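You operate a simulated robot arm through the tools that you are given. There is no shell and no other tool.

The job below is to be done with a simulated two-armed robot. You get a single attempt, and the scene is never put back.

TASK
Lock the spare lid on its stand, fit the blue ring and close the IN port with the grey cap.
Fine: the green stand knob locks it; the ring is in the tester's drawer and goes over the lid's neck; shut the drawer. Set down upright: what you pick out.

The check looks at the end state, three seconds after you hand in, the way a careful person would. Anything else that was tipped, shoved, dropped, spilled or broken makes it a failure. A push-on lid holds only when it is set on centred and level and pressed home; a screw cap is set on level and turned clockwise until tight.

THE ROBOT
Two 7-joint arms with fingered hands on one trunk that stands fixed in place. Base frame: the origin is at the foot of the trunk, x ahead of it, y to its left, z up; the work surface is at about z = 850. Lengths are in mm, angles in degrees, forces in N, time in s.
The left shoulder is at [60, 126, 1180], the right one opposite. With the tool pointing down near the work surface each hand reaches from about 360 to 720 mm from the base axis, measured 20 degrees to its own side. Payload 2.5 kg a hand.
The TCP of each hand is the grasp point between the finger pads, 30 mm short of the fingertips. In the tool frame z runs along the fingers and y along their closing line. The gripper opens to 104 mm; its body begins 35 mm behind the TCP. The gripper is a hand of 5 fingers: y runs from the thumb to the fingers, the wrist lies at [-15, -104, -178] in the tool frame, and closing takes about 1.5 s.
Orientation is that of the tool frame in the base frame, as a unit quaternion [w, x, y, z]. With the fingers straight down and the wrist toward the robot, the tool's x, y and z point along [0, 1, 0], [1, 0, 0] and [0, 0, -1] of the base frame.

THE INTERFACE
- The arms move only by the tool drive_tool. It takes "left_deltas", "right_deltas" or both (then of equal length, played together; a hand with none holds still); each is a list of rows, each a list of 3 entries, a list of its own where there are three numbers: the shift along the tool's x, y, z in mm, then the turn, a rotation vector about the tool's x, y, z in degrees, then the gripper command, from -1 (shut) to 1 (fully open), values between in proportion. In form: [[[tx, ty, tz], [wx, wy, wz], fingers], ...]. A call has 1 to 20 rows; each row is the pose to reach, as a shift and turn from the pose commanded when the call began, along the tool's axes at that moment. Rows are played at 5 a second. More than 50 mm and 8.6 degrees between two rows, or a gripper value outside its range, and nothing of the call is played. Where a pose cannot be reached the arm comes as near as it can. A force on the tool above 40 N (or 10 N above the force at the start of the call, whichever is more), or a blocked arm, ends the call early, and 0.2 s more pass. The fingers move at their own pace (about 153 mm/s each) and stop on an object; they squeeze with about 29 N. The grip force told is the motor's: it shows also when the fingers shut on nothing. Time passes only in rows, and 0.2 s behind the last, so rows that repeat a pose let the fingers close. The reply holds the time, the measured pose of the TCP, the force on the tool along the base axes, the opening and the grip force, in the units named above and with some noise, with the torque about the TCP (base axes, N m) and any sound that the robot's microphone picked up.
- Cameras (640 x 400 px; columns grow to the right, rows downward): "scene" is now at [116.8, 43.7, 1388.7]; the picture's right is [0.49, -0.87, 0.00], its down [-0.50, -0.28, -0.82] and it looks along [0.71, 0.40, -0.58] (base axes); focal length 245 px, centre (320, 200). "left" rides on the left gripper at [-80, -78, -141] in its tool frame; the picture's right is [-0.78, -0.30, 0.56], its down [0.54, -0.78, 0.33] and it looks along [0.33, 0.56, 0.76] (tool axes); focal length 247 px, centre (320, 200). "right" rides on the right gripper at [80, -78, -141] in its tool frame; the picture's right is [-0.78, 0.30, -0.56], its down [-0.53, -0.78, 0.33] and it looks along [-0.33, 0.56, 0.76] (tool axes); focal length 247 px, centre (320, 200). There is no depth. A picture from a camera that has moved, and an enlarged one, comes with that camera's place and axes in the base frame and with its lens.
- snapshot(camera): a new picture of that camera. The clock stands still meanwhile.
- lift_body(by): slides the trunk up (or, below 0, down) by that many mm; the arms and the scene camera ride with it, the base frame stays. It gives what a move gives, with no picture.
- preshape(shape, hand): the hand has 5 fingers and takes this shape, open, in about a second: jaw (thumb against the fingers, like two jaws); tri (thumb and two fingers); tip (a fingertip pinch); poke (one finger out to press); point (the index stretched); flat (the hand flat); cup (the hand cupped); fist (a fist). The gripper value then closes the fingers along that shape, each until it touches; the sizes above hold for jaw. It gives what a move gives, with no picture.
- pan_tilt(pan, tilt): turns the head with the scene camera to pan (to the left, within 86 degrees either way) and tilt (down, from -29 to 69), counted from straight ahead of the robot. It gives what a move gives.
- enlarge(camera, box): a new picture of the part [left, top, right, bottom] of that camera's present view, enlarged. The clock stands still meanwhile.
- job_done(): hands the job in; it is judged then, once.

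Nothing tells you positions but the pictures and the camera data. Unless the task says otherwise, let go and move clear before handing in.

The tools are called after ">>>" by a JSON object that holds its "name" and its "arguments". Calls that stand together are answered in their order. drive_tool: Moves the arms, as the interface text tells. Its arguments: {"type":"object","properties":{"left_deltas":{"type":"array"},"right_deltas":{"type":"array"}},"required":[]} The other tools are called the same way: lift_body (by) moves the trunk up or down; preshape (shape, hand) gives the hand a shape; pan_tilt (pan, tilt) turns the head that bears the scene camera; snapshot (camera) takes a picture; enlarge (camera, box) takes an enlarged picture of a part of a camera's view; job_done () hands the job in.

At the start:

```text
t: 0.0
left_position: [310.8, 362.7, 1265.1]
left_tcp_rot: [-0.001, 0.707, 0.707, 0.001]
left_force: [0.4, -0.4, 0.3]
left_torque: [0.02, -0.03, 0.01]
left_finger_gap: 103.7
left_grasp_force: 0.1
left_shape: jaw
right_position: [506.0, 8.7, 1263.1]
right_tcp_rot: [0.0, 0.707, 0.707, 0.0]
right_force: [-0.7, 0.2, -0.5]
right_torque: [0.02, -0.02, 0.03]
right_finger_gap: 103.5
right_grasp_force: 0.2
right_shape: jaw
trunk travel left (down, up): [-575.0, 365.0]
head pan, tilt (commanded): [29.4, 35.3]
```

scene: 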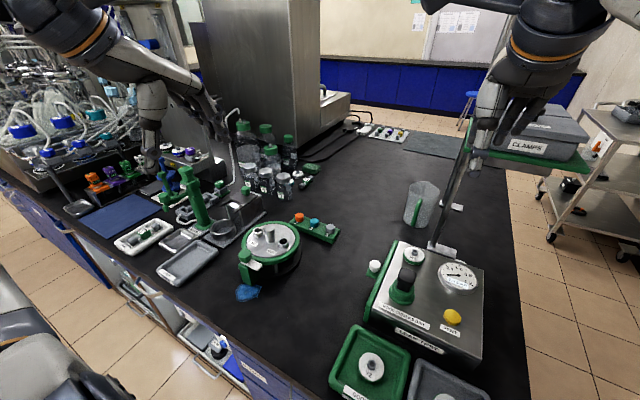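
right: 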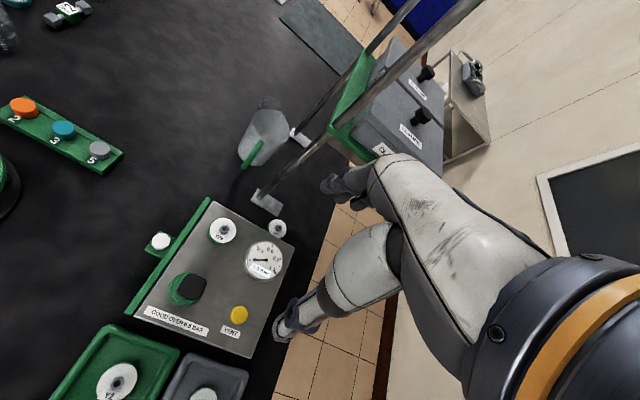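
left: 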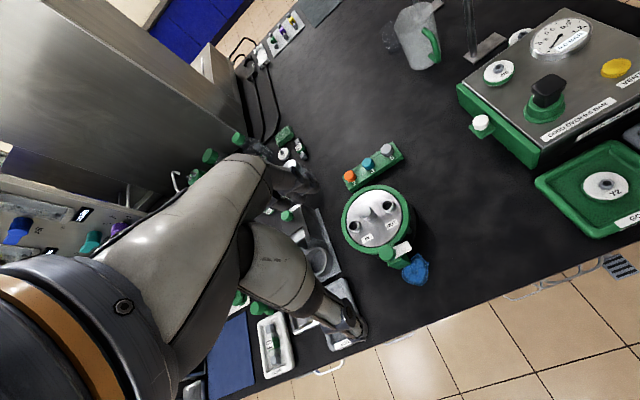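

I see a bench with a leak tester (green/steel box with gauge), a lid on a round green stand with two ports, a rack of three caps (orange, teal, grey), and trays. I'll look closer at the stand, the caps and the tester before moving anything.

>>> {"name": "enlarge", "arguments": {"camera": "scene", "box": [220, 190, 350, 310]}}

>>> {"name": "enlarge", "arguments": {"camera": "scene", "box": [330, 220, 500, 400]}}

>>> {"name": "enlarge", "arguments": {"camera": "left", "box": [320, 120, 460, 300]}}

>>> {"name": "enlarge", "arguments": {"camera": "right", "box": [50, 180, 310, 400]}}

```text
3.33 times, centred on (285, 250) of scene
camera zoom: at [116.8, 43.7, 1388.7], right [0.49, -0.87, 0.0], down [-0.5, -0.28, -0.82], along [0.71, 0.4, -0.58], focal length 817 px, centre (437, 33)
```

zoom: 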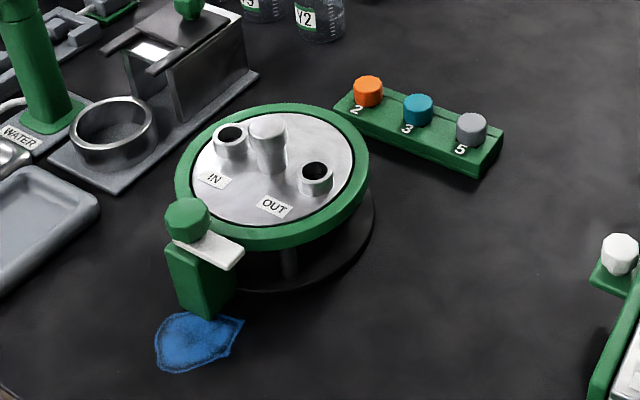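

```text
2.22 times, centred on (415, 310) of scene
camera zoom: at [116.8, 43.7, 1388.7], right [0.49, -0.87, 0.0], down [-0.5, -0.28, -0.82], along [0.71, 0.4, -0.58], focal length 545 px, centre (109, -44)
```

zoom: 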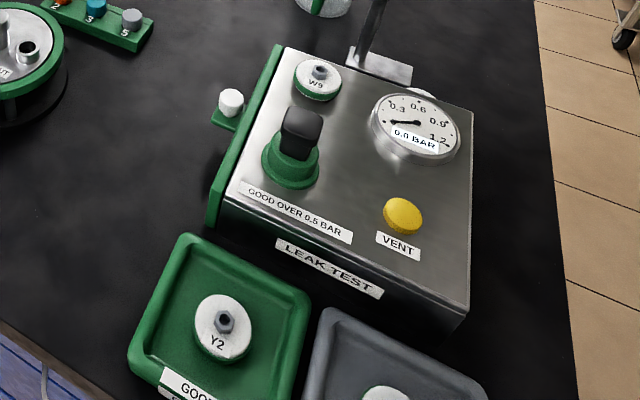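

```text
2.22 times, centred on (390, 210) of left
camera zoom: at [233.7, 282.5, 1404.4], right [-0.3, -0.78, -0.56], down [-0.78, 0.54, -0.33], along [0.56, 0.33, -0.76], focal length 549 px, centre (164, 178)
```

zoom: 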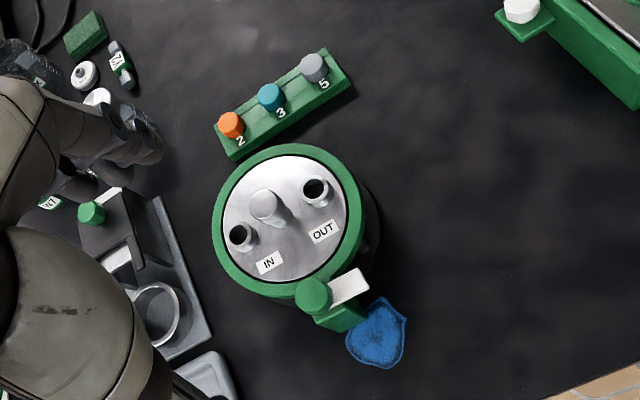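

```text
1.82 times, centred on (180, 290) of right
camera zoom: at [427.8, 89.4, 1403.8], right [0.3, -0.78, 0.56], down [-0.78, -0.53, -0.33], along [0.56, -0.33, -0.76], focal length 449 px, centre (574, 36)
```

zoom: 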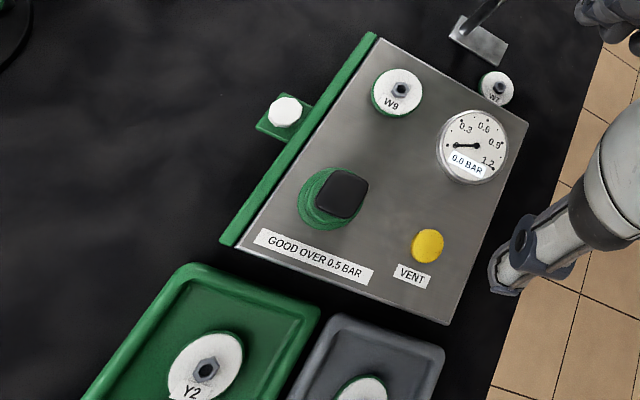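

The stand with the lid sits near (457, 385), and the tester's drawer with a white knob is near (555, 126). I'll zoom in further on the stand knob, the ports and caps, and the drawer.

>>> {"name": "enlarge", "arguments": {"camera": "scene", "box": [232, 215, 304, 260]}}

>>> {"name": "enlarge", "arguments": {"camera": "scene", "box": [228, 240, 292, 305]}}

>>> {"name": "enlarge", "arguments": {"camera": "scene", "box": [280, 200, 350, 250]}}

>>> {"name": "enlarge", "arguments": {"camera": "scene", "box": [355, 230, 425, 320]}}

```text
8.89 times, centred on (268, 238) of scene
camera zoom: at [116.8, 43.7, 1388.7], right [0.49, -0.87, 0.0], down [-0.5, -0.28, -0.82], along [0.71, 0.4, -0.58], focal length 2179 px, centre (782, -133)
```

zoom: 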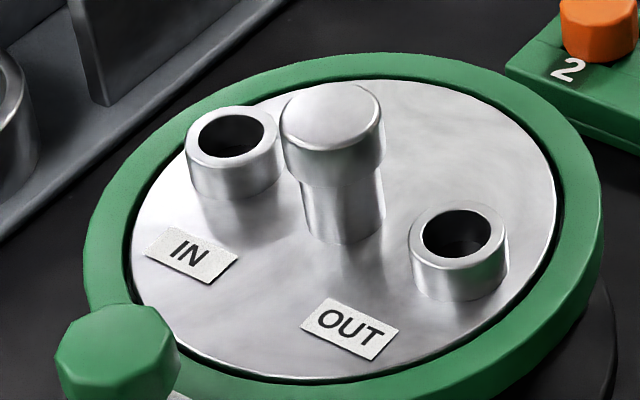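

```text
6.15 times, centred on (260, 272) of scene
camera zoom: at [116.8, 43.7, 1388.7], right [0.49, -0.87, 0.0], down [-0.5, -0.28, -0.82], along [0.71, 0.4, -0.58], focal length 1508 px, centre (689, -246)
```

zoom: 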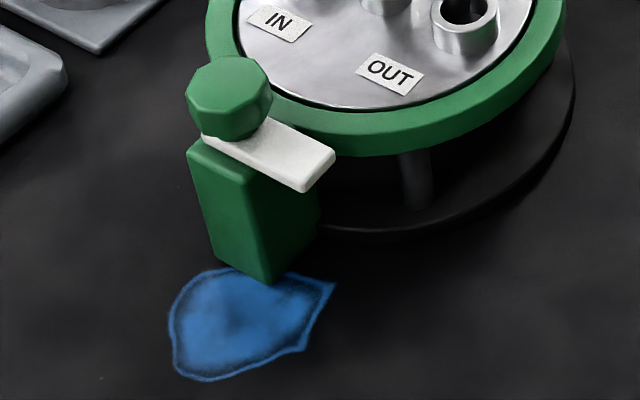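

```text
8.00 times, centred on (315, 225) of scene
camera zoom: at [116.8, 43.7, 1388.7], right [0.49, -0.87, 0.0], down [-0.5, -0.28, -0.82], along [0.71, 0.4, -0.58], focal length 1961 px, centre (360, 0)
```

zoom: 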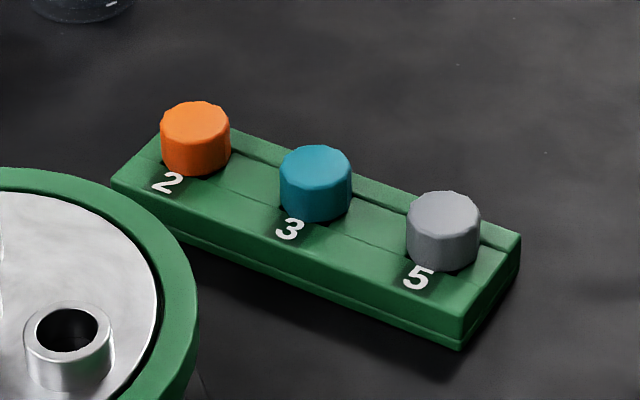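

```text
4.44 times, centred on (390, 275) of scene
camera zoom: at [116.8, 43.7, 1388.7], right [0.49, -0.87, 0.0], down [-0.5, -0.28, -0.82], along [0.71, 0.4, -0.58], focal length 1089 px, centre (9, -133)
```

zoom: 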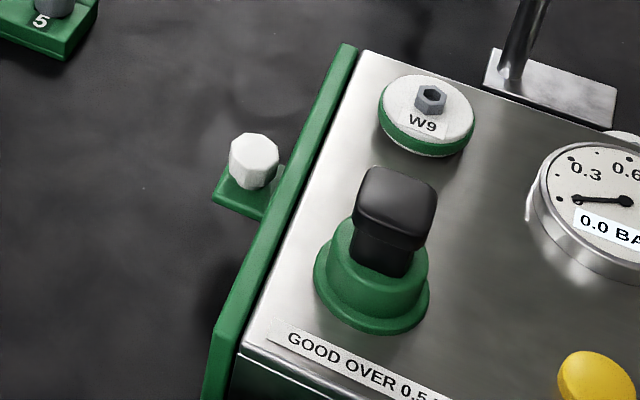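

The lid has IN and OUT ports beside a headed neck, and the stand's green knob carries a white tongue that currently points off the lid. The tester's drawer front faces +y. I'll look at the left hand's fingertips in the tip shape before using it.

>>> {"name": "preshape", "arguments": {"hand": "left", "shape": "tip"}}

>>> {"name": "pan_tilt", "arguments": {"pan": 45, "tilt": 25}}

>>> {"name": "snapshot", "arguments": {"camera": "scene"}}

>>> {"name": "snapshot", "arguments": {"camera": "left"}}

```text
t: 0.9
left_position: [312.3, 362.6, 1264.0]
left_tcp_rot: [-0.001, 0.707, 0.707, 0.0]
left_force: [0.1, -0.8, 0.1]
left_torque: [-0.03, 0.02, 0.01]
left_finger_gap: 103.9
left_grasp_force: 0.0
left_shape: tip
right_position: [505.3, 8.8, 1262.4]
right_tcp_rot: [0.0, 0.707, 0.707, 0.0]
right_force: [-0.4, 0.4, 0.4]
right_torque: [0.01, -0.02, -0.03]
right_finger_gap: 103.6
right_grasp_force: 0.0
right_shape: jaw
trunk travel left (down, up): [-575.0, 365.0]
head pan, tilt (commanded): [29.4, 35.3]
```

```text
t: 1.7
left_position: [310.5, 362.6, 1262.7]
left_tcp_rot: [-0.002, 0.707, 0.707, 0.0]
left_force: [0.1, 0.0, -0.7]
left_torque: [-0.01, -0.03, -0.01]
left_finger_gap: 103.6
left_grasp_force: 0.0
left_shape: tip
right_position: [505.3, 7.9, 1262.6]
right_tcp_rot: [0.0, 0.707, 0.707, 0.0]
right_force: [-0.1, -0.7, -0.1]
right_torque: [0.0, -0.01, -0.01]
right_finger_gap: 103.5
right_grasp_force: 0.1
right_shape: jaw
trunk travel left (down, up): [-575.0, 365.0]
head pan, tilt (commanded): [45.0, 25.0]
```

```text
taken
camera scene: at [105.4, 65.6, 1404.9], right [0.71, -0.71, 0.0], down [-0.3, -0.3, -0.91], along [0.64, 0.64, -0.42], focal length 245 px, centre (320, 200)
```

scene: 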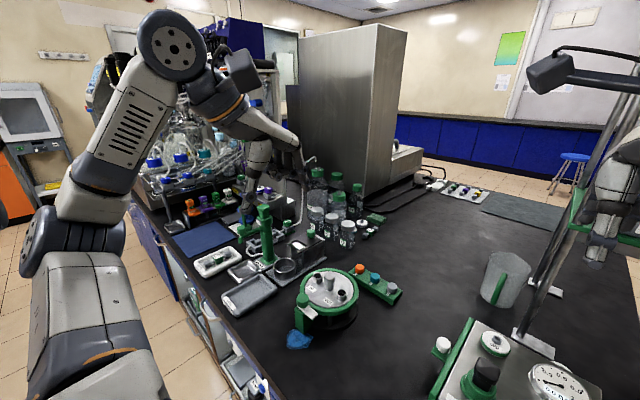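

```text
taken
camera left: at [233.7, 282.5, 1404.4], right [-0.3, -0.78, -0.56], down [-0.78, 0.54, -0.33], along [0.56, 0.33, -0.76], focal length 247 px, centre (320, 200)
```

left: 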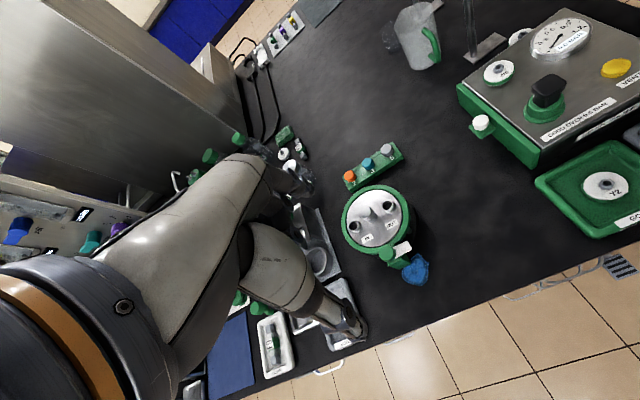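

The left hand shows at about (270,170) in the scene picture. I'll zoom in on it and on the area around the stand.

>>> {"name": "enlarge", "arguments": {"camera": "scene", "box": [200, 90, 330, 230]}}

>>> {"name": "enlarge", "arguments": {"camera": "left", "box": [80, 140, 400, 350]}}

>>> {"name": "enlarge", "arguments": {"camera": "left", "box": [420, 60, 600, 180]}}

```text
2.86 times, centred on (265, 160) of scene
camera zoom: at [105.4, 65.6, 1404.9], right [0.71, -0.71, 0.0], down [-0.3, -0.3, -0.91], along [0.64, 0.64, -0.42], focal length 700 px, centre (477, 314)
```

zoom: 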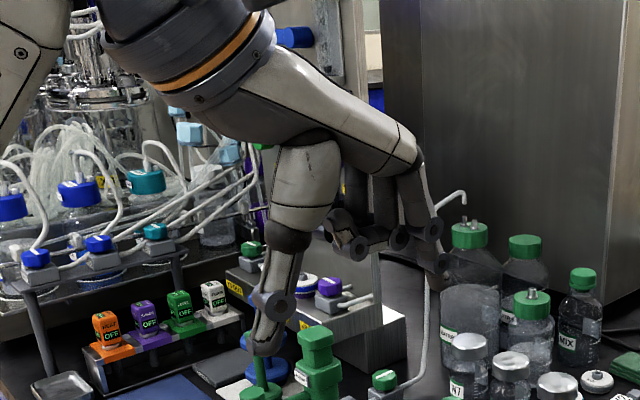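

```text
1.90 times, centred on (240, 245) of left
camera zoom: at [233.7, 282.5, 1404.4], right [-0.3, -0.78, -0.56], down [-0.78, 0.54, -0.33], along [0.56, 0.33, -0.76], focal length 470 px, centre (472, 114)
```

zoom: 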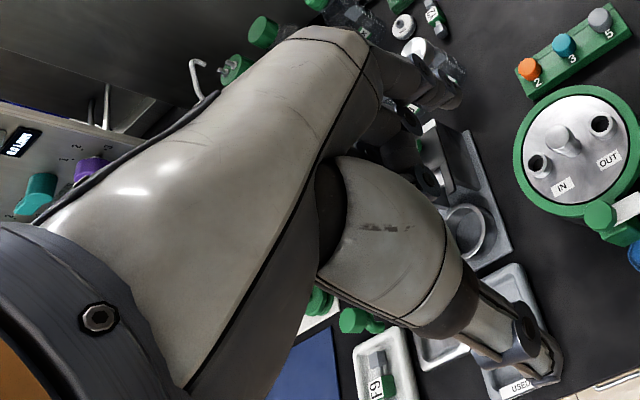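

```text
3.33 times, centred on (510, 120) of left
camera zoom: at [233.7, 282.5, 1404.4], right [-0.3, -0.78, -0.56], down [-0.78, 0.54, -0.33], along [0.56, 0.33, -0.76], focal length 823 px, centre (-313, 467)
```

zoom: 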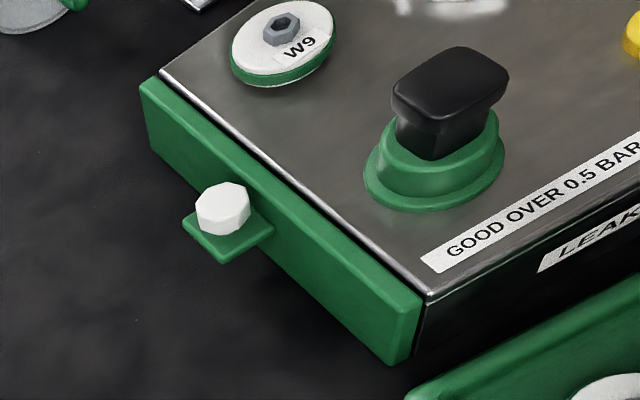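

In the tip shape the thumb and index are spread and the other fingers are partly curled. I'll close the pinch in free air to see where the tips meet relative to the TCP.

>>> {"name": "drive_tool", "arguments": {"left_deltas": [[[0, 0, 0], [0, 0, 0], -1], [[0, 0, 0], [0, 0, 0], -1], [[0, 0, 0], [0, 0, 0], -1], [[0, 0, 0], [0, 0, 0], -1], [[0, 0, 0], [0, 0, 0], -1], [[0, 0, 0], [0, 0, 0], -1], [[0, 0, 0], [0, 0, 0], -1], [[0, 0, 0], [0, 0, 0], -1]]}}

>>> {"name": "enlarge", "arguments": {"camera": "scene", "box": [220, 110, 310, 180]}}

>>> {"name": "enlarge", "arguments": {"camera": "left", "box": [200, 130, 400, 350]}}

```text
t: 3.5
left_position: [310.7, 362.4, 1262.8]
left_tcp_rot: [0.0, 0.707, 0.707, 0.001]
left_force: [-0.6, 0.6, 0.5]
left_torque: [0.01, 0.04, -0.04]
left_finger_gap: 0.0
left_grasp_force: 29.3
left_shape: tip
right_position: [505.8, 8.9, 1262.5]
right_tcp_rot: [0.001, 0.707, 0.707, 0.001]
right_force: [0.1, 0.2, 0.4]
right_torque: [0.02, -0.01, -0.04]
right_finger_gap: 103.5
right_grasp_force: 0.0
right_shape: jaw
trunk travel left (down, up): [-575.0, 365.0]
head pan, tilt (commanded): [45.0, 25.0]
```

```text
5.71 times, centred on (265, 145) of scene
camera zoom: at [105.3, 65.6, 1404.9], right [0.71, -0.71, 0.0], down [-0.3, -0.3, -0.91], along [0.64, 0.64, -0.42], focal length 1400 px, centre (634, 514)
```

zoom: 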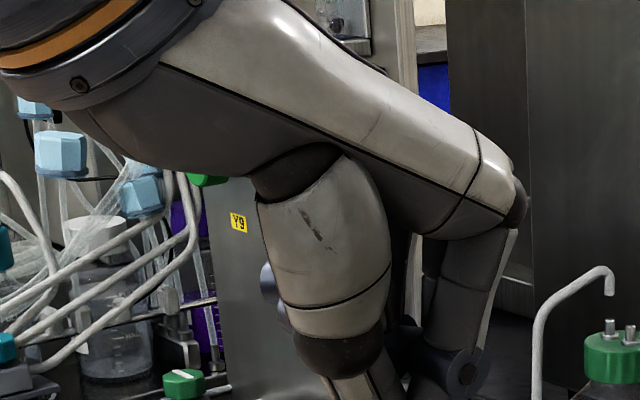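

```text
1.82 times, centred on (300, 240) of left
camera zoom: at [233.6, 282.5, 1404.4], right [-0.3, -0.78, -0.56], down [-0.78, 0.54, -0.33], along [0.56, 0.33, -0.76], focal length 449 px, centre (356, 127)
```

zoom: 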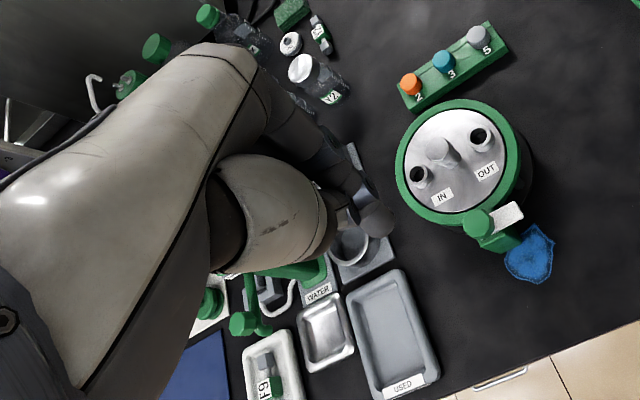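

The pinch closes about 30 mm beyond the TCP along the tool axis, as with the jaw shape. I'll take a closer view of the closed fingertips from the scene camera.

>>> {"name": "enlarge", "arguments": {"camera": "scene", "box": [240, 150, 310, 200]}}

>>> {"name": "enlarge", "arguments": {"camera": "left", "box": [280, 200, 370, 260]}}

```text
8.00 times, centred on (275, 175) of scene
camera zoom: at [105.3, 65.6, 1404.9], right [0.71, -0.71, 0.0], down [-0.3, -0.3, -0.91], along [0.64, 0.64, -0.42], focal length 1961 px, centre (680, 400)
```

zoom: 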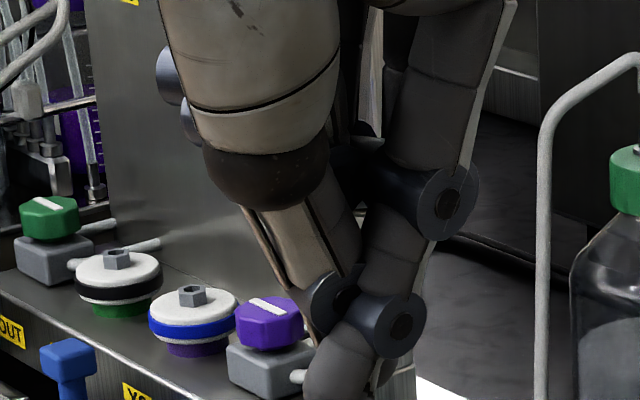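

```text
6.67 times, centred on (325, 230) of left
camera zoom: at [233.6, 282.5, 1404.4], right [-0.3, -0.78, -0.56], down [-0.78, 0.54, -0.33], along [0.56, 0.33, -0.76], focal length 1646 px, centre (287, 0)
```

zoom: 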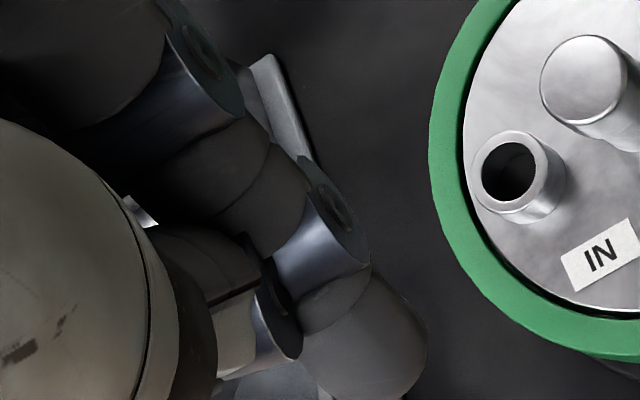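

The fingertips meet 30 mm beyond the TCP and are about 20 mm thick. I'll bring the left hand lower beside the lid, with the fingers still high, for a closer camera view.

>>> {"name": "drive_tool", "arguments": {"left_deltas": [[[-15, 5, 40], [0, 0, 0], 0], [[-30, 10, 80], [0, 0, 0], 0], [[-45, 15, 120], [0, 0, 0], 0], [[-62, 20, 162], [0, 0, 0], 0], [[-62, 20, 162], [0, 0, 0], 0]]}}

>>> {"name": "snapshot", "arguments": {"camera": "left"}}

>>> {"name": "pan_tilt", "arguments": {"pan": 35, "tilt": 45}}

>>> {"name": "snapshot", "arguments": {"camera": "scene"}}

```text
t: 4.7
left_position: [331.2, 302.6, 1099.9]
left_tcp_rot: [-0.001, 0.708, 0.707, 0.0]
left_force: [0.5, 0.7, 0.2]
left_torque: [0.0, -0.07, -0.01]
left_finger_gap: 51.7
left_grasp_force: 0.1
left_shape: tip
right_position: [505.5, 8.7, 1262.8]
right_tcp_rot: [0.0, 0.707, 0.707, 0.0]
right_force: [0.0, 0.8, 0.2]
right_torque: [-0.02, 0.01, 0.01]
right_finger_gap: 103.6
right_grasp_force: 0.1
right_shape: jaw
trunk travel left (down, up): [-575.0, 365.0]
head pan, tilt (commanded): [45.0, 25.0]
```

```text
taken
camera left: at [253.0, 222.4, 1240.6], right [-0.3, -0.78, -0.56], down [-0.78, 0.54, -0.33], along [0.56, 0.33, -0.76], focal length 247 px, centre (320, 200)
```

left: 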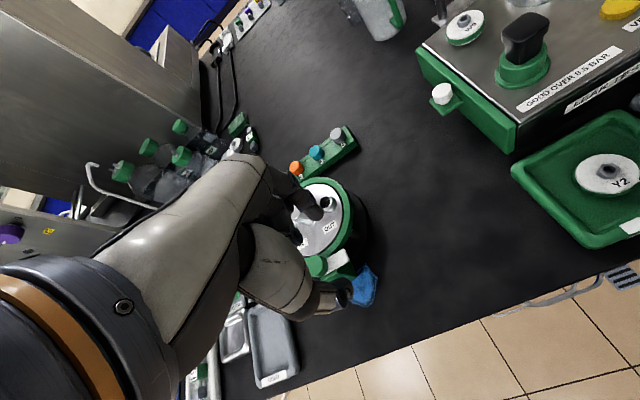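

```text
t: 5.5
left_position: [331.1, 303.7, 1100.1]
left_tcp_rot: [-0.001, 0.707, 0.707, 0.001]
left_force: [-0.7, 0.2, 0.1]
left_torque: [0.0, -0.01, 0.04]
left_finger_gap: 51.6
left_grasp_force: 0.1
left_shape: tip
right_position: [505.0, 9.3, 1262.1]
right_tcp_rot: [0.0, 0.707, 0.708, 0.0]
right_force: [0.2, 0.1, -0.1]
right_torque: [0.03, 0.01, 0.01]
right_finger_gap: 103.5
right_grasp_force: 0.1
right_shape: jaw
trunk travel left (down, up): [-575.0, 365.0]
head pan, tilt (commanded): [35.0, 45.0]
```

```text
taken
camera scene: at [106.8, 47.2, 1374.4], right [0.57, -0.82, 0.0], down [-0.58, -0.41, -0.71], along [0.58, 0.41, -0.71], focal length 245 px, centre (320, 200)
```

scene: 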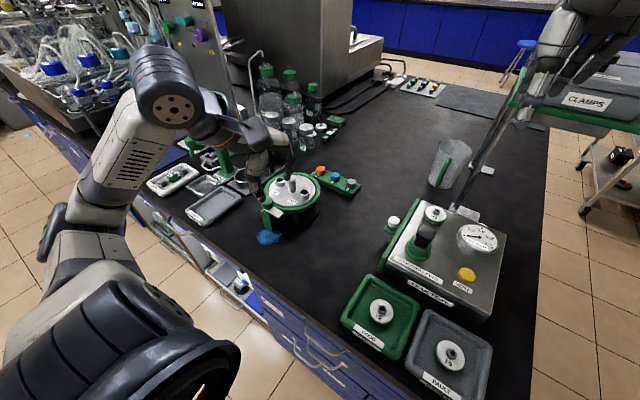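

Both cameras now see the stand knob well, so I'll enlarge for exact triangulation.

>>> {"name": "enlarge", "arguments": {"camera": "left", "box": [280, 170, 380, 310]}}

>>> {"name": "enlarge", "arguments": {"camera": "scene", "box": [240, 160, 330, 250]}}

>>> {"name": "enlarge", "arguments": {"camera": "scene", "box": [370, 190, 460, 260]}}

>>> {"name": "enlarge", "arguments": {"camera": "left", "box": [410, 40, 530, 160]}}

```text
2.86 times, centred on (330, 240) of left
camera zoom: at [253.1, 222.8, 1240.9], right [-0.3, -0.78, -0.56], down [-0.78, 0.54, -0.33], along [0.56, 0.33, -0.76], focal length 706 px, centre (291, 86)
```

zoom: 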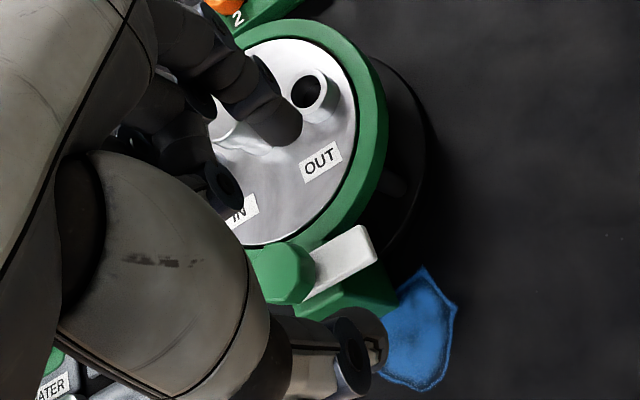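

```text
4.44 times, centred on (285, 205) of scene
camera zoom: at [106.8, 47.2, 1374.4], right [0.57, -0.82, 0.0], down [-0.58, -0.41, -0.71], along [0.58, 0.41, -0.71], focal length 1089 px, centre (476, 178)
```

zoom: 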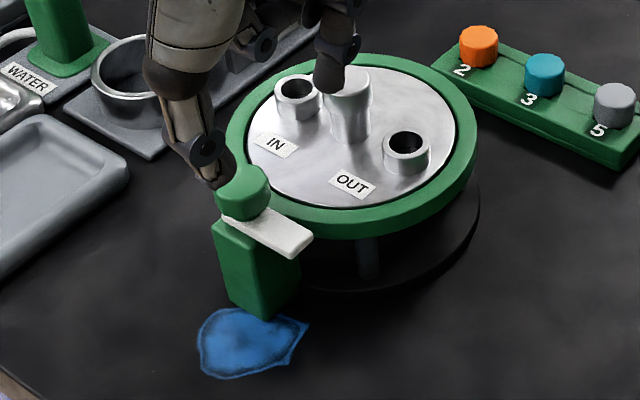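

```text
5.71 times, centred on (415, 225) of scene
camera zoom: at [106.8, 47.2, 1374.4], right [0.57, -0.82, 0.0], down [-0.58, -0.41, -0.71], along [0.58, 0.41, -0.71], focal length 1400 px, centre (-223, 57)
```

zoom: 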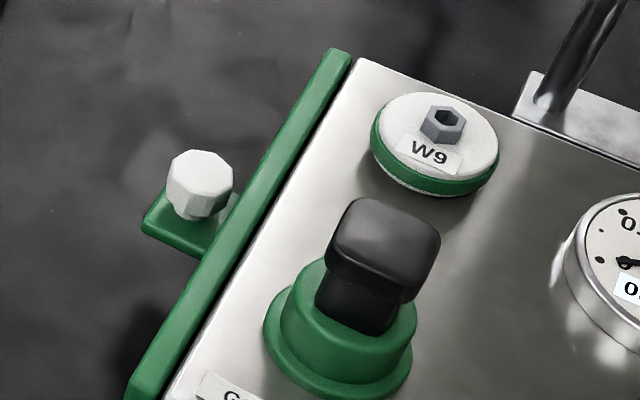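

```text
3.33 times, centred on (470, 100) of left
camera zoom: at [253.1, 222.8, 1240.9], right [-0.3, -0.78, -0.56], down [-0.78, 0.54, -0.33], along [0.56, 0.33, -0.76], focal length 823 px, centre (-180, 533)
```

zoom: 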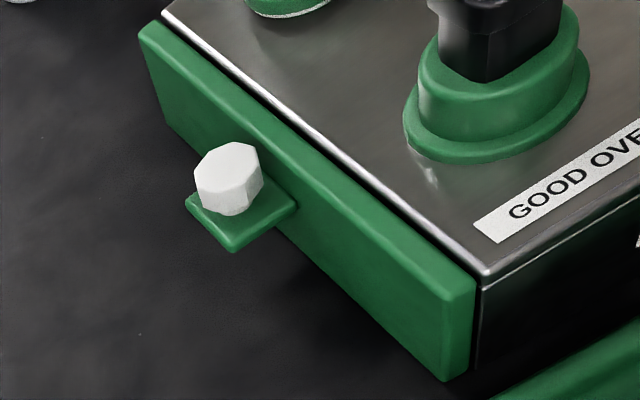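

>>> {"name": "enlarge", "arguments": {"camera": "scene", "box": [253, 188, 293, 218]}}

>>> {"name": "enlarge", "arguments": {"camera": "left", "box": [305, 245, 365, 285]}}

```text
13.33 times, centred on (273, 203) of scene
camera zoom: at [106.8, 47.2, 1374.4], right [0.57, -0.82, 0.0], down [-0.58, -0.41, -0.71], along [0.58, 0.41, -0.71], focal length 3268 px, centre (947, 160)
```

zoom: 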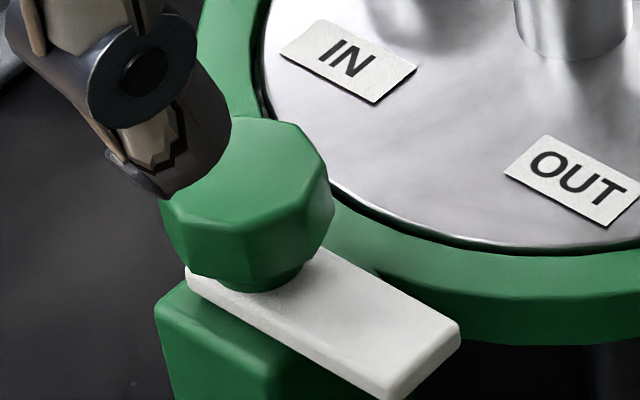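

```text
10.00 times, centred on (335, 265) of left
camera zoom: at [253.1, 222.8, 1240.9], right [-0.3, -0.78, -0.56], down [-0.78, 0.54, -0.33], along [0.56, 0.33, -0.76], focal length 2470 px, centre (170, -450)
```

zoom: 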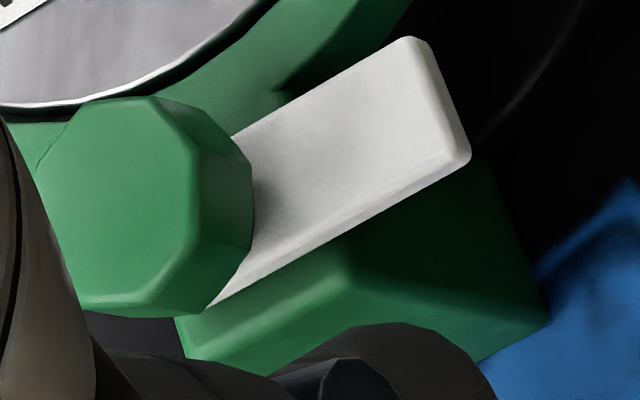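

The stand knob's top is at about (378, 393, 950), it is roughly 30 mm across, and its white tongue points toward -y. The lid centre lies toward +x, so the knob needs about 90° counter-clockwise. I'll hover above the knob and test that wrist rotation in free air first.

>>> {"name": "drive_tool", "arguments": {"left_deltas": [[[30, 16, 10], [0, 0, 0], 0.3], [[60, 32, 25], [0, 0, 0], 0.3], [[90, 47, 30], [0, 0, 0], 0.3], [[90, 47, 30], [0, 0, 0], 0.3]]}}

>>> {"name": "drive_tool", "arguments": {"left_deltas": [[[0, 0, 0], [0, 0, -8], 0.3], [[0, 0, 0], [0, 0, -16], 0.3], [[0, 0, 0], [0, 0, -24], 0.3], [[0, 0, 0], [0, 0, -32], 0.3], [[0, 0, 0], [0, 0, -40], 0.3], [[0, 0, 0], [0, 0, -48], 0.3], [[0, 0, 0], [0, 0, -56], 0.3], [[0, 0, 0], [0, 0, -64], 0.3], [[0, 0, 0], [0, 0, -72], 0.3], [[0, 0, 0], [0, 0, -80], 0.3], [[0, 0, 0], [0, 0, -88], 0.3], [[0, 0, 0], [0, 0, -90], 0.3], [[0, 0, 0], [0, 0, -90], 0.3]]}}

>>> {"name": "snapshot", "arguments": {"camera": "left"}}

>>> {"name": "snapshot", "arguments": {"camera": "scene"}}

```text
t: 6.5
left_position: [375.5, 392.1, 1069.3]
left_tcp_rot: [-0.001, 0.707, 0.707, 0.001]
left_force: [0.2, 0.5, 0.0]
left_torque: [-0.02, 0.0, -0.04]
left_finger_gap: 67.2
left_grasp_force: 0.1
left_shape: tip
right_position: [505.1, 8.0, 1262.3]
right_tcp_rot: [0.0, 0.707, 0.707, 0.0]
right_force: [0.8, 0.5, 0.4]
right_torque: [-0.01, 0.04, 0.02]
right_finger_gap: 103.5
right_grasp_force: 0.1
right_shape: jaw
trunk travel left (down, up): [-575.0, 365.0]
head pan, tilt (commanded): [35.0, 45.0]
```

```text
t: 9.3
left_position: [378.3, 390.4, 1071.7]
left_tcp_rot: [0.0, -0.001, 1.0, 0.0]
left_force: [0.2, -0.1, 0.7]
left_torque: [0.0, -0.01, -0.05]
left_finger_gap: 67.6
left_grasp_force: 0.0
left_shape: tip
right_position: [505.4, 9.3, 1263.0]
right_tcp_rot: [0.0, 0.707, 0.707, 0.0]
right_force: [-0.7, 0.0, -0.2]
right_torque: [0.0, -0.02, 0.02]
right_finger_gap: 103.8
right_grasp_force: 0.1
right_shape: jaw
trunk travel left (down, up): [-575.0, 365.0]
head pan, tilt (commanded): [35.0, 45.0]
```

```text
taken
camera left: at [457.7, 312.3, 1212.6], right [0.78, -0.29, -0.56], down [-0.53, -0.78, -0.33], along [-0.33, 0.56, -0.76], focal length 247 px, centre (320, 200)
```

left: 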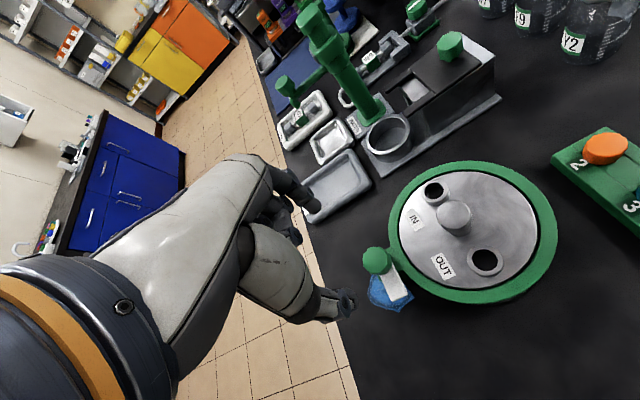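

```text
taken
camera scene: at [106.7, 47.1, 1374.4], right [0.57, -0.82, 0.0], down [-0.58, -0.41, -0.71], along [0.58, 0.41, -0.71], focal length 245 px, centre (320, 200)
```

scene: 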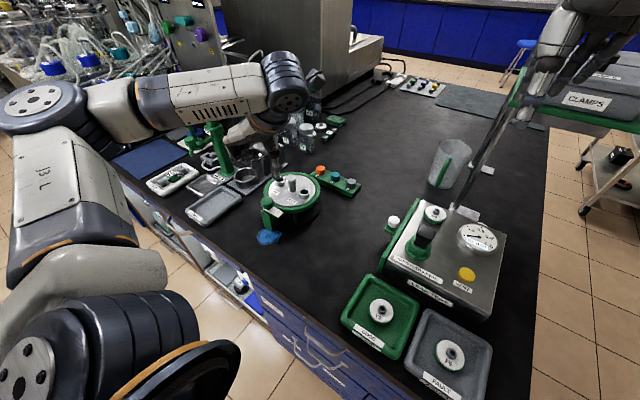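

The full 90° turn is reachable, and this pose gives a clear view of the lid. I'll enlarge it to measure the ports, neck and knob.

>>> {"name": "enlarge", "arguments": {"camera": "left", "box": [385, 155, 565, 310]}}

>>> {"name": "enlarge", "arguments": {"camera": "left", "box": [300, 180, 420, 330]}}

>>> {"name": "enlarge", "arguments": {"camera": "scene", "box": [250, 160, 370, 240]}}

```text
2.58 times, centred on (475, 232) of left
camera zoom: at [457.7, 312.3, 1212.6], right [0.78, -0.29, -0.56], down [-0.53, -0.78, -0.33], along [-0.33, 0.56, -0.76], focal length 637 px, centre (-80, 116)
```

zoom: 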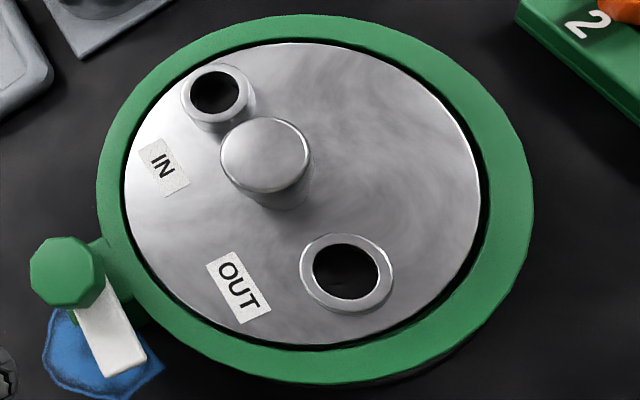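

```text
2.67 times, centred on (360, 255) of left
camera zoom: at [457.7, 312.3, 1212.6], right [0.78, -0.29, -0.56], down [-0.53, -0.78, -0.33], along [-0.33, 0.56, -0.76], focal length 659 px, centre (213, 53)
```

zoom: 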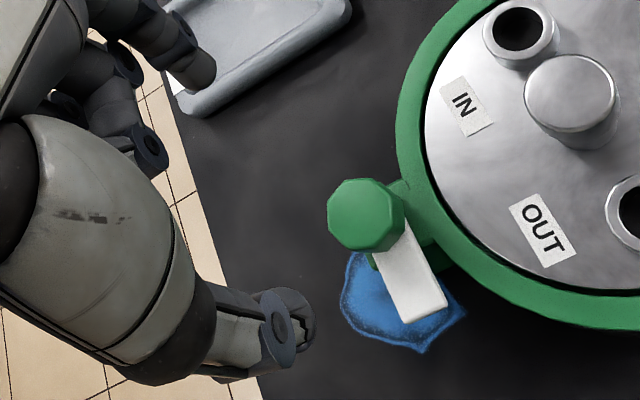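

```text
5.00 times, centred on (310, 200) of scene
camera zoom: at [106.7, 47.1, 1374.4], right [0.57, -0.82, 0.0], down [-0.58, -0.41, -0.71], along [0.58, 0.41, -0.71], focal length 1226 px, centre (370, 200)
```

zoom: 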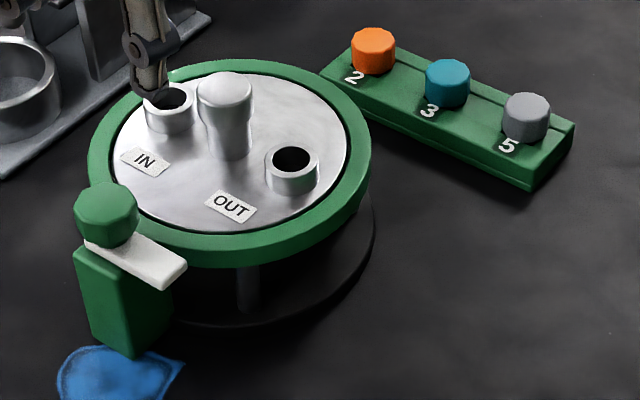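

The lid's geometry is consistent: knob at (378, 394), neck at (470, 394, top 960), IN at (470.5, 436.5, top 934) and OUT at (470, 351). I'll rotate back to 0° and descend onto the knob with the pinch open.

>>> {"name": "drive_tool", "arguments": {"left_deltas": [[[0, 0, 0], [0, 0, 8], 0.3], [[0, 0, 0], [0, 0, 16], 0.3], [[0, 0, 0], [0, 0, 24], 0.3], [[0, 0, 0], [0, 0, 32], 0.3], [[0, 0, 0], [0, 0, 40], 0.3], [[0, 0, 0], [0, 0, 48], 0.3], [[0, 0, 0], [0, 0, 56], 0.3], [[0, 0, 0], [0, 0, 64], 0.3], [[0, 0, 0], [0, 0, 72], 0.3], [[0, 0, 0], [0, 0, 80], 0.3], [[0, 0, 0], [0, 0, 88], 0.3], [[0, 0, 0], [0, 0, 90], 0.3], [[0, 0, 0], [0, 0, 90], 0.3]]}}

>>> {"name": "drive_tool", "arguments": {"left_deltas": [[[3, 0, 30], [0, 0, 0], 0.2], [[3, 0, 60], [0, 0, 0], 0.2], [[3, 0, 75], [0, 0, 0], 0.2], [[3, 0, 75], [0, 0, 0], 0.2], [[3, 0, 75], [0, 0, 0], 0.2]]}}

>>> {"name": "enlarge", "arguments": {"camera": "scene", "box": [235, 150, 325, 225]}}

>>> {"name": "enlarge", "arguments": {"camera": "left", "box": [260, 180, 400, 310]}}

```text
t: 12.1
left_position: [378.1, 390.4, 1071.5]
left_tcp_rot: [-0.001, 0.708, 0.706, 0.001]
left_force: [-0.1, 0.6, 0.1]
left_torque: [0.01, 0.0, 0.01]
left_finger_gap: 67.3
left_grasp_force: 0.1
left_shape: tip
right_position: [505.0, 8.4, 1261.8]
right_tcp_rot: [0.0, 0.707, 0.707, 0.0]
right_force: [-0.9, 0.1, -0.5]
right_torque: [0.02, -0.03, 0.02]
right_finger_gap: 103.5
right_grasp_force: 0.1
right_shape: jaw
trunk travel left (down, up): [-575.0, 365.0]
head pan, tilt (commanded): [35.0, 45.0]
```

```text
t: 13.3
left_position: [377.8, 393.7, 997.5]
left_tcp_rot: [-0.001, 0.707, 0.707, 0.0]
left_force: [-0.2, 0.3, -0.1]
left_torque: [-0.01, -0.02, -0.03]
left_finger_gap: 62.8
left_grasp_force: 0.0
left_shape: tip
right_position: [505.3, 9.0, 1263.8]
right_tcp_rot: [-0.001, 0.707, 0.707, 0.0]
right_force: [-0.3, 0.0, 0.3]
right_torque: [-0.01, 0.0, 0.03]
right_finger_gap: 103.8
right_grasp_force: 0.1
right_shape: jaw
trunk travel left (down, up): [-575.0, 365.0]
head pan, tilt (commanded): [35.0, 45.0]
```

```text
5.33 times, centred on (280, 188) of scene
camera zoom: at [106.8, 47.1, 1374.3], right [0.57, -0.82, 0.0], down [-0.58, -0.41, -0.71], along [0.58, 0.41, -0.71], focal length 1307 px, centre (533, 267)
```

zoom: 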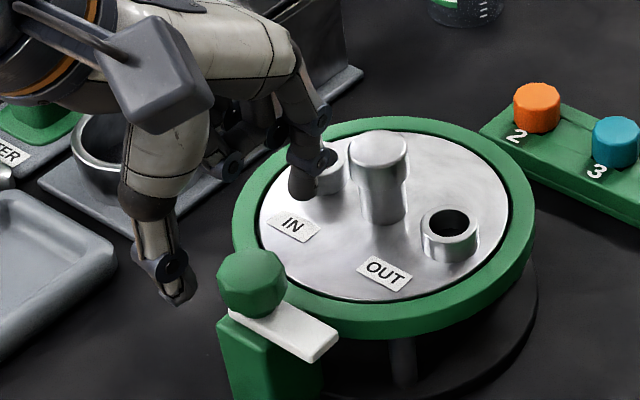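

```text
3.08 times, centred on (330, 245) of left
camera zoom: at [300.4, 313.5, 1137.4], right [-0.3, -0.78, -0.56], down [-0.78, 0.54, -0.33], along [0.56, 0.33, -0.76], focal length 760 px, centre (289, 62)
```

zoom: 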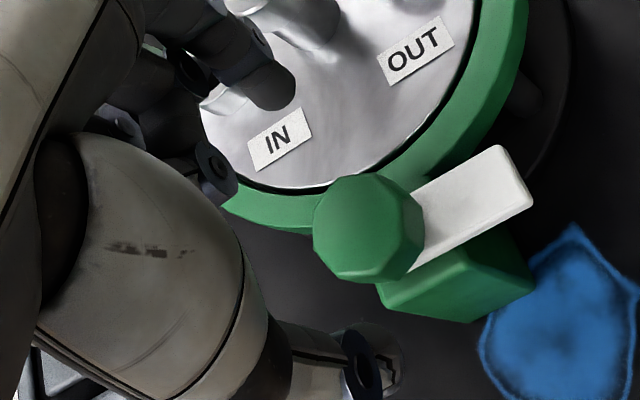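

The TCP is directly over the knob and the fingertips sit 30 mm below it. I'll descend so the tips straddle the knob just above the tongue, then close.

>>> {"name": "drive_tool", "arguments": {"left_deltas": [[[0, 0, 15], [0, 0, 0], 0.2], [[0, 0, 28], [0, 0, 0], 0.2], [[0, 0, 32], [0, 0, 0], 0.2], [[0, 0, 32], [0, 0, 0], 0.2]]}}

>>> {"name": "enlarge", "arguments": {"camera": "scene", "box": [235, 150, 325, 225]}}

>>> {"name": "enlarge", "arguments": {"camera": "left", "box": [260, 180, 400, 310]}}

```text
t: 14.3
left_position: [378.8, 393.1, 964.5]
left_tcp_rot: [-0.001, 0.707, 0.707, 0.0]
left_force: [0.1, -0.2, 0.0]
left_torque: [0.0, 0.0, 0.02]
left_finger_gap: 62.6
left_grasp_force: 0.0
left_shape: tip
right_position: [505.3, 9.0, 1262.0]
right_tcp_rot: [-0.001, 0.707, 0.707, 0.0]
right_force: [0.3, 0.2, 0.2]
right_torque: [0.0, -0.01, -0.04]
right_finger_gap: 103.5
right_grasp_force: 0.0
right_shape: jaw
trunk travel left (down, up): [-575.0, 365.0]
head pan, tilt (commanded): [35.0, 45.0]
```

```text
5.33 times, centred on (280, 188) of scene
camera zoom: at [106.8, 47.1, 1374.3], right [0.57, -0.82, 0.0], down [-0.58, -0.41, -0.71], along [0.58, 0.41, -0.71], focal length 1307 px, centre (533, 267)
```

zoom: 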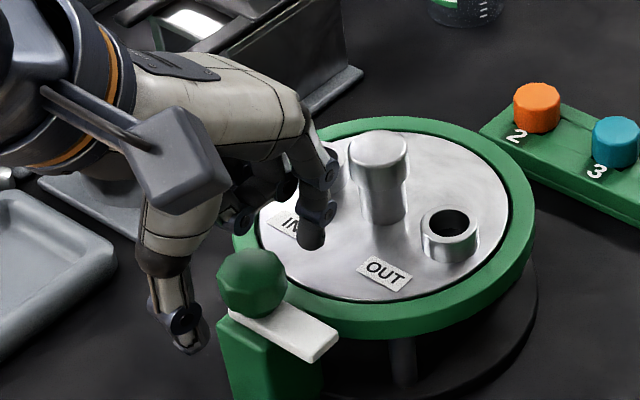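

```text
3.08 times, centred on (330, 245) of left
camera zoom: at [300.4, 313.8, 1105.4], right [-0.3, -0.78, -0.56], down [-0.78, 0.54, -0.33], along [0.56, 0.33, -0.76], focal length 760 px, centre (289, 62)
```

zoom: 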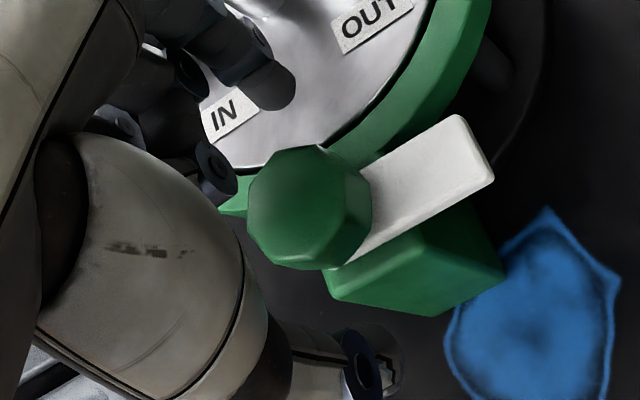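

The fingertips straddle the knob, with the index on the lid side and the thumb on the robot side. I'll close the pinch.

>>> {"name": "drive_tool", "arguments": {"left_deltas": [[[0, 0, 0], [0, 0, 0], -1], [[0, 0, 0], [0, 0, 0], -1], [[0, 0, 0], [0, 0, 0], -1], [[0, 0, 0], [0, 0, 0], -1], [[0, 0, 0], [0, 0, 0], -1]]}}

>>> {"name": "enlarge", "arguments": {"camera": "scene", "box": [235, 150, 325, 225]}}

>>> {"name": "enlarge", "arguments": {"camera": "left", "box": [260, 180, 400, 310]}}

```text
t: 15.5
left_position: [377.9, 394.3, 963.9]
left_tcp_rot: [-0.002, 0.707, 0.707, 0.0]
left_force: [0.2, -0.1, 1.0]
left_torque: [0.01, 0.0, -0.02]
left_finger_gap: 23.3
left_grasp_force: 28.9
left_shape: tip
right_position: [505.7, 9.0, 1263.6]
right_tcp_rot: [0.0, 0.707, 0.707, 0.0]
right_force: [0.6, -0.7, -0.2]
right_torque: [0.01, 0.02, 0.0]
right_finger_gap: 103.6
right_grasp_force: 0.0
right_shape: jaw
trunk travel left (down, up): [-575.0, 365.0]
head pan, tilt (commanded): [35.0, 45.0]
```

```text
5.33 times, centred on (280, 188) of scene
camera zoom: at [106.9, 47.3, 1374.3], right [0.57, -0.82, 0.0], down [-0.58, -0.41, -0.71], along [0.58, 0.41, -0.71], focal length 1307 px, centre (533, 267)
```

zoom: 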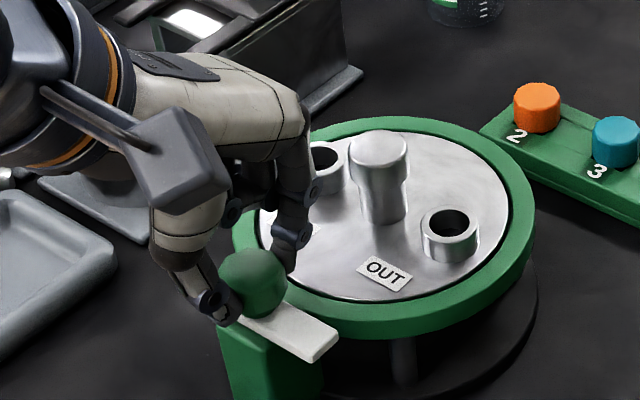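

```text
3.08 times, centred on (330, 245) of left
camera zoom: at [300.4, 313.9, 1105.2], right [-0.3, -0.78, -0.56], down [-0.78, 0.54, -0.33], along [0.56, 0.33, -0.76], focal length 760 px, centre (289, 62)
```

zoom: 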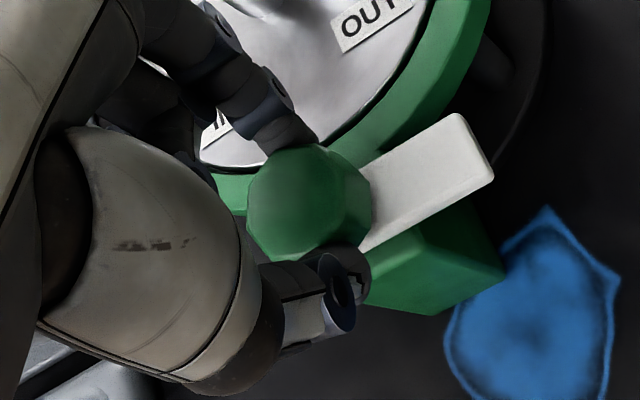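

The knob is gripped with no side load. I'll turn it counter-clockwise in steps and watch the torque.

>>> {"name": "drive_tool", "arguments": {"left_deltas": [[[0, 0, 0], [0, 0, -6], -1], [[0, 0, 0], [0, 0, -12], -1], [[0, 0, 0], [0, 0, -18], -1], [[0, 0, 0], [0, 0, -24], -1], [[0, 0, 0], [0, 0, -30], -1]]}}

>>> {"name": "enlarge", "arguments": {"camera": "scene", "box": [235, 150, 325, 225]}}

```text
t: 16.7
left_position: [378.2, 395.1, 964.7]
left_tcp_rot: [0.0, 0.499, 0.867, 0.001]
left_force: [0.1, -1.7, 0.2]
left_torque: [-0.01, -0.05, 0.0]
left_finger_gap: 23.1
left_grasp_force: 29.0
left_shape: tip
right_position: [505.2, 8.8, 1261.7]
right_tcp_rot: [0.0, 0.707, 0.707, -0.001]
right_force: [-0.2, -0.7, -0.9]
right_torque: [0.02, 0.04, 0.01]
right_finger_gap: 103.7
right_grasp_force: 0.1
right_shape: jaw
trunk travel left (down, up): [-575.0, 365.0]
head pan, tilt (commanded): [35.0, 45.0]
```

```text
5.33 times, centred on (280, 188) of scene
camera zoom: at [107.0, 47.2, 1374.3], right [0.57, -0.82, 0.0], down [-0.58, -0.41, -0.71], along [0.58, 0.41, -0.71], focal length 1307 px, centre (533, 267)
```

zoom: 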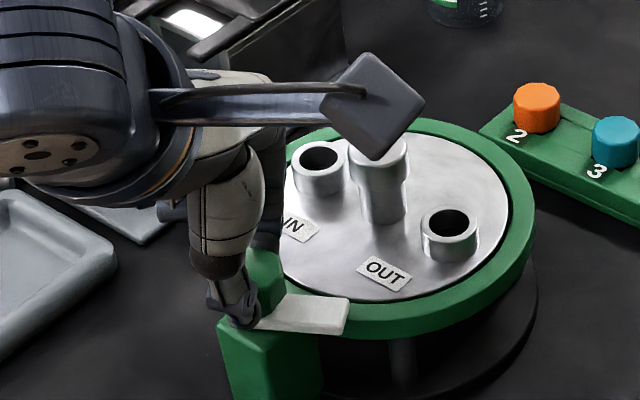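

The tongue is swinging toward the lid with almost no load. I'll continue the turn to 90°.

>>> {"name": "drive_tool", "arguments": {"left_deltas": [[[0, 0, 0], [0, 0, -6], -1], [[0, 0, 0], [0, 0, -12], -1], [[0, 0, 0], [0, 0, -18], -1], [[0, 0, 0], [0, 0, -24], -1], [[0, 0, 0], [0, 0, -30], -1], [[0, 0, 0], [0, 0, -36], -1], [[0, 0, 0], [0, 0, -42], -1], [[0, 0, 0], [0, 0, -48], -1], [[0, 0, 0], [0, 0, -54], -1], [[0, 0, 0], [0, 0, -60], -1], [[0, 0, 0], [0, 0, -60], -1]]}}

>>> {"name": "enlarge", "arguments": {"camera": "scene", "box": [235, 150, 325, 225]}}

>>> {"name": "enlarge", "arguments": {"camera": "left", "box": [280, 160, 480, 320]}}

```text
t: 19.1
left_position: [378.3, 394.7, 965.0]
left_tcp_rot: [0.0, -0.001, 1.0, 0.0]
left_force: [3.1, 2.9, 0.7]
left_torque: [0.12, -0.09, 0.0]
left_finger_gap: 23.2
left_grasp_force: 29.1
left_shape: tip
right_position: [504.7, 9.7, 1262.5]
right_tcp_rot: [-0.001, 0.707, 0.707, 0.001]
right_force: [0.7, -0.5, 0.4]
right_torque: [-0.01, 0.02, -0.01]
right_finger_gap: 103.6
right_grasp_force: 0.1
right_shape: jaw
trunk travel left (down, up): [-575.0, 365.0]
head pan, tilt (commanded): [35.0, 45.0]
```

```text
5.33 times, centred on (280, 188) of scene
camera zoom: at [107.2, 47.6, 1374.3], right [0.57, -0.82, 0.0], down [-0.58, -0.41, -0.71], along [0.58, 0.41, -0.71], focal length 1307 px, centre (533, 267)
```

zoom: 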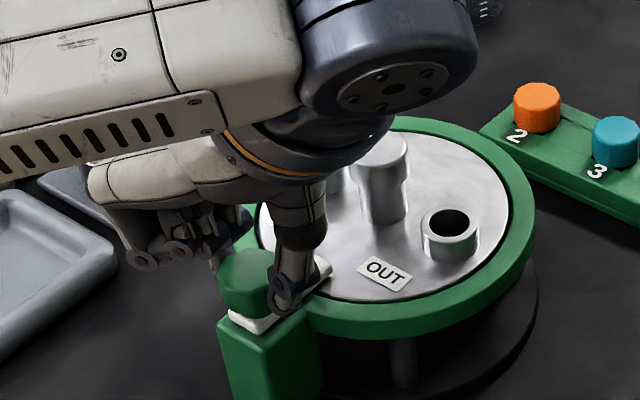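

```text
2.50 times, centred on (380, 240) of left
camera zoom: at [458.7, 316.6, 1105.1], right [0.78, -0.29, -0.56], down [-0.53, -0.78, -0.33], along [-0.33, 0.56, -0.76], focal length 617 px, centre (170, 100)
```

zoom: 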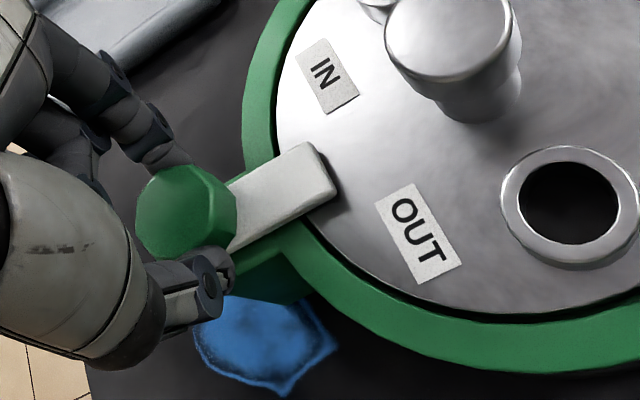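

The tongue now lies over the lid, pointing almost exactly at its centre. I'll turn a few degrees more to feel for an end stop.

>>> {"name": "drive_tool", "arguments": {"left_deltas": [[[0, 0, 0], [0, 0, -2], -1], [[0, 0, 0], [0, 0, -4], -1], [[0, 0, 0], [0, 0, -4], -1]]}}

>>> {"name": "enlarge", "arguments": {"camera": "left", "box": [280, 160, 480, 320]}}

```text
t: 19.9
left_position: [378.5, 395.8, 964.7]
left_tcp_rot: [0.0, -0.035, 0.999, 0.001]
left_force: [6.1, 4.6, 0.5]
left_torque: [0.15, -0.17, -0.13]
left_finger_gap: 23.2
left_grasp_force: 28.7
left_shape: tip
right_position: [506.7, 9.8, 1263.0]
right_tcp_rot: [-0.001, 0.707, 0.708, -0.001]
right_force: [0.4, 0.2, 0.1]
right_torque: [-0.01, -0.01, -0.01]
right_finger_gap: 103.6
right_grasp_force: 0.2
right_shape: jaw
trunk travel left (down, up): [-575.0, 365.0]
head pan, tilt (commanded): [35.0, 45.0]
```

```text
2.50 times, centred on (380, 240) of left
camera zoom: at [463.6, 322.2, 1105.1], right [0.8, -0.24, -0.56], down [-0.48, -0.81, -0.33], along [-0.37, 0.53, -0.76], focal length 617 px, centre (170, 100)
```

zoom: 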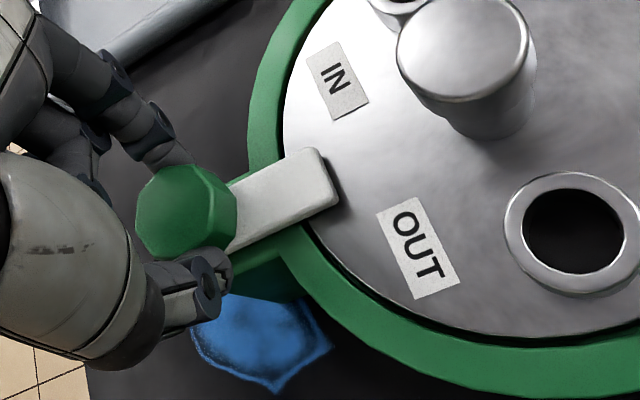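

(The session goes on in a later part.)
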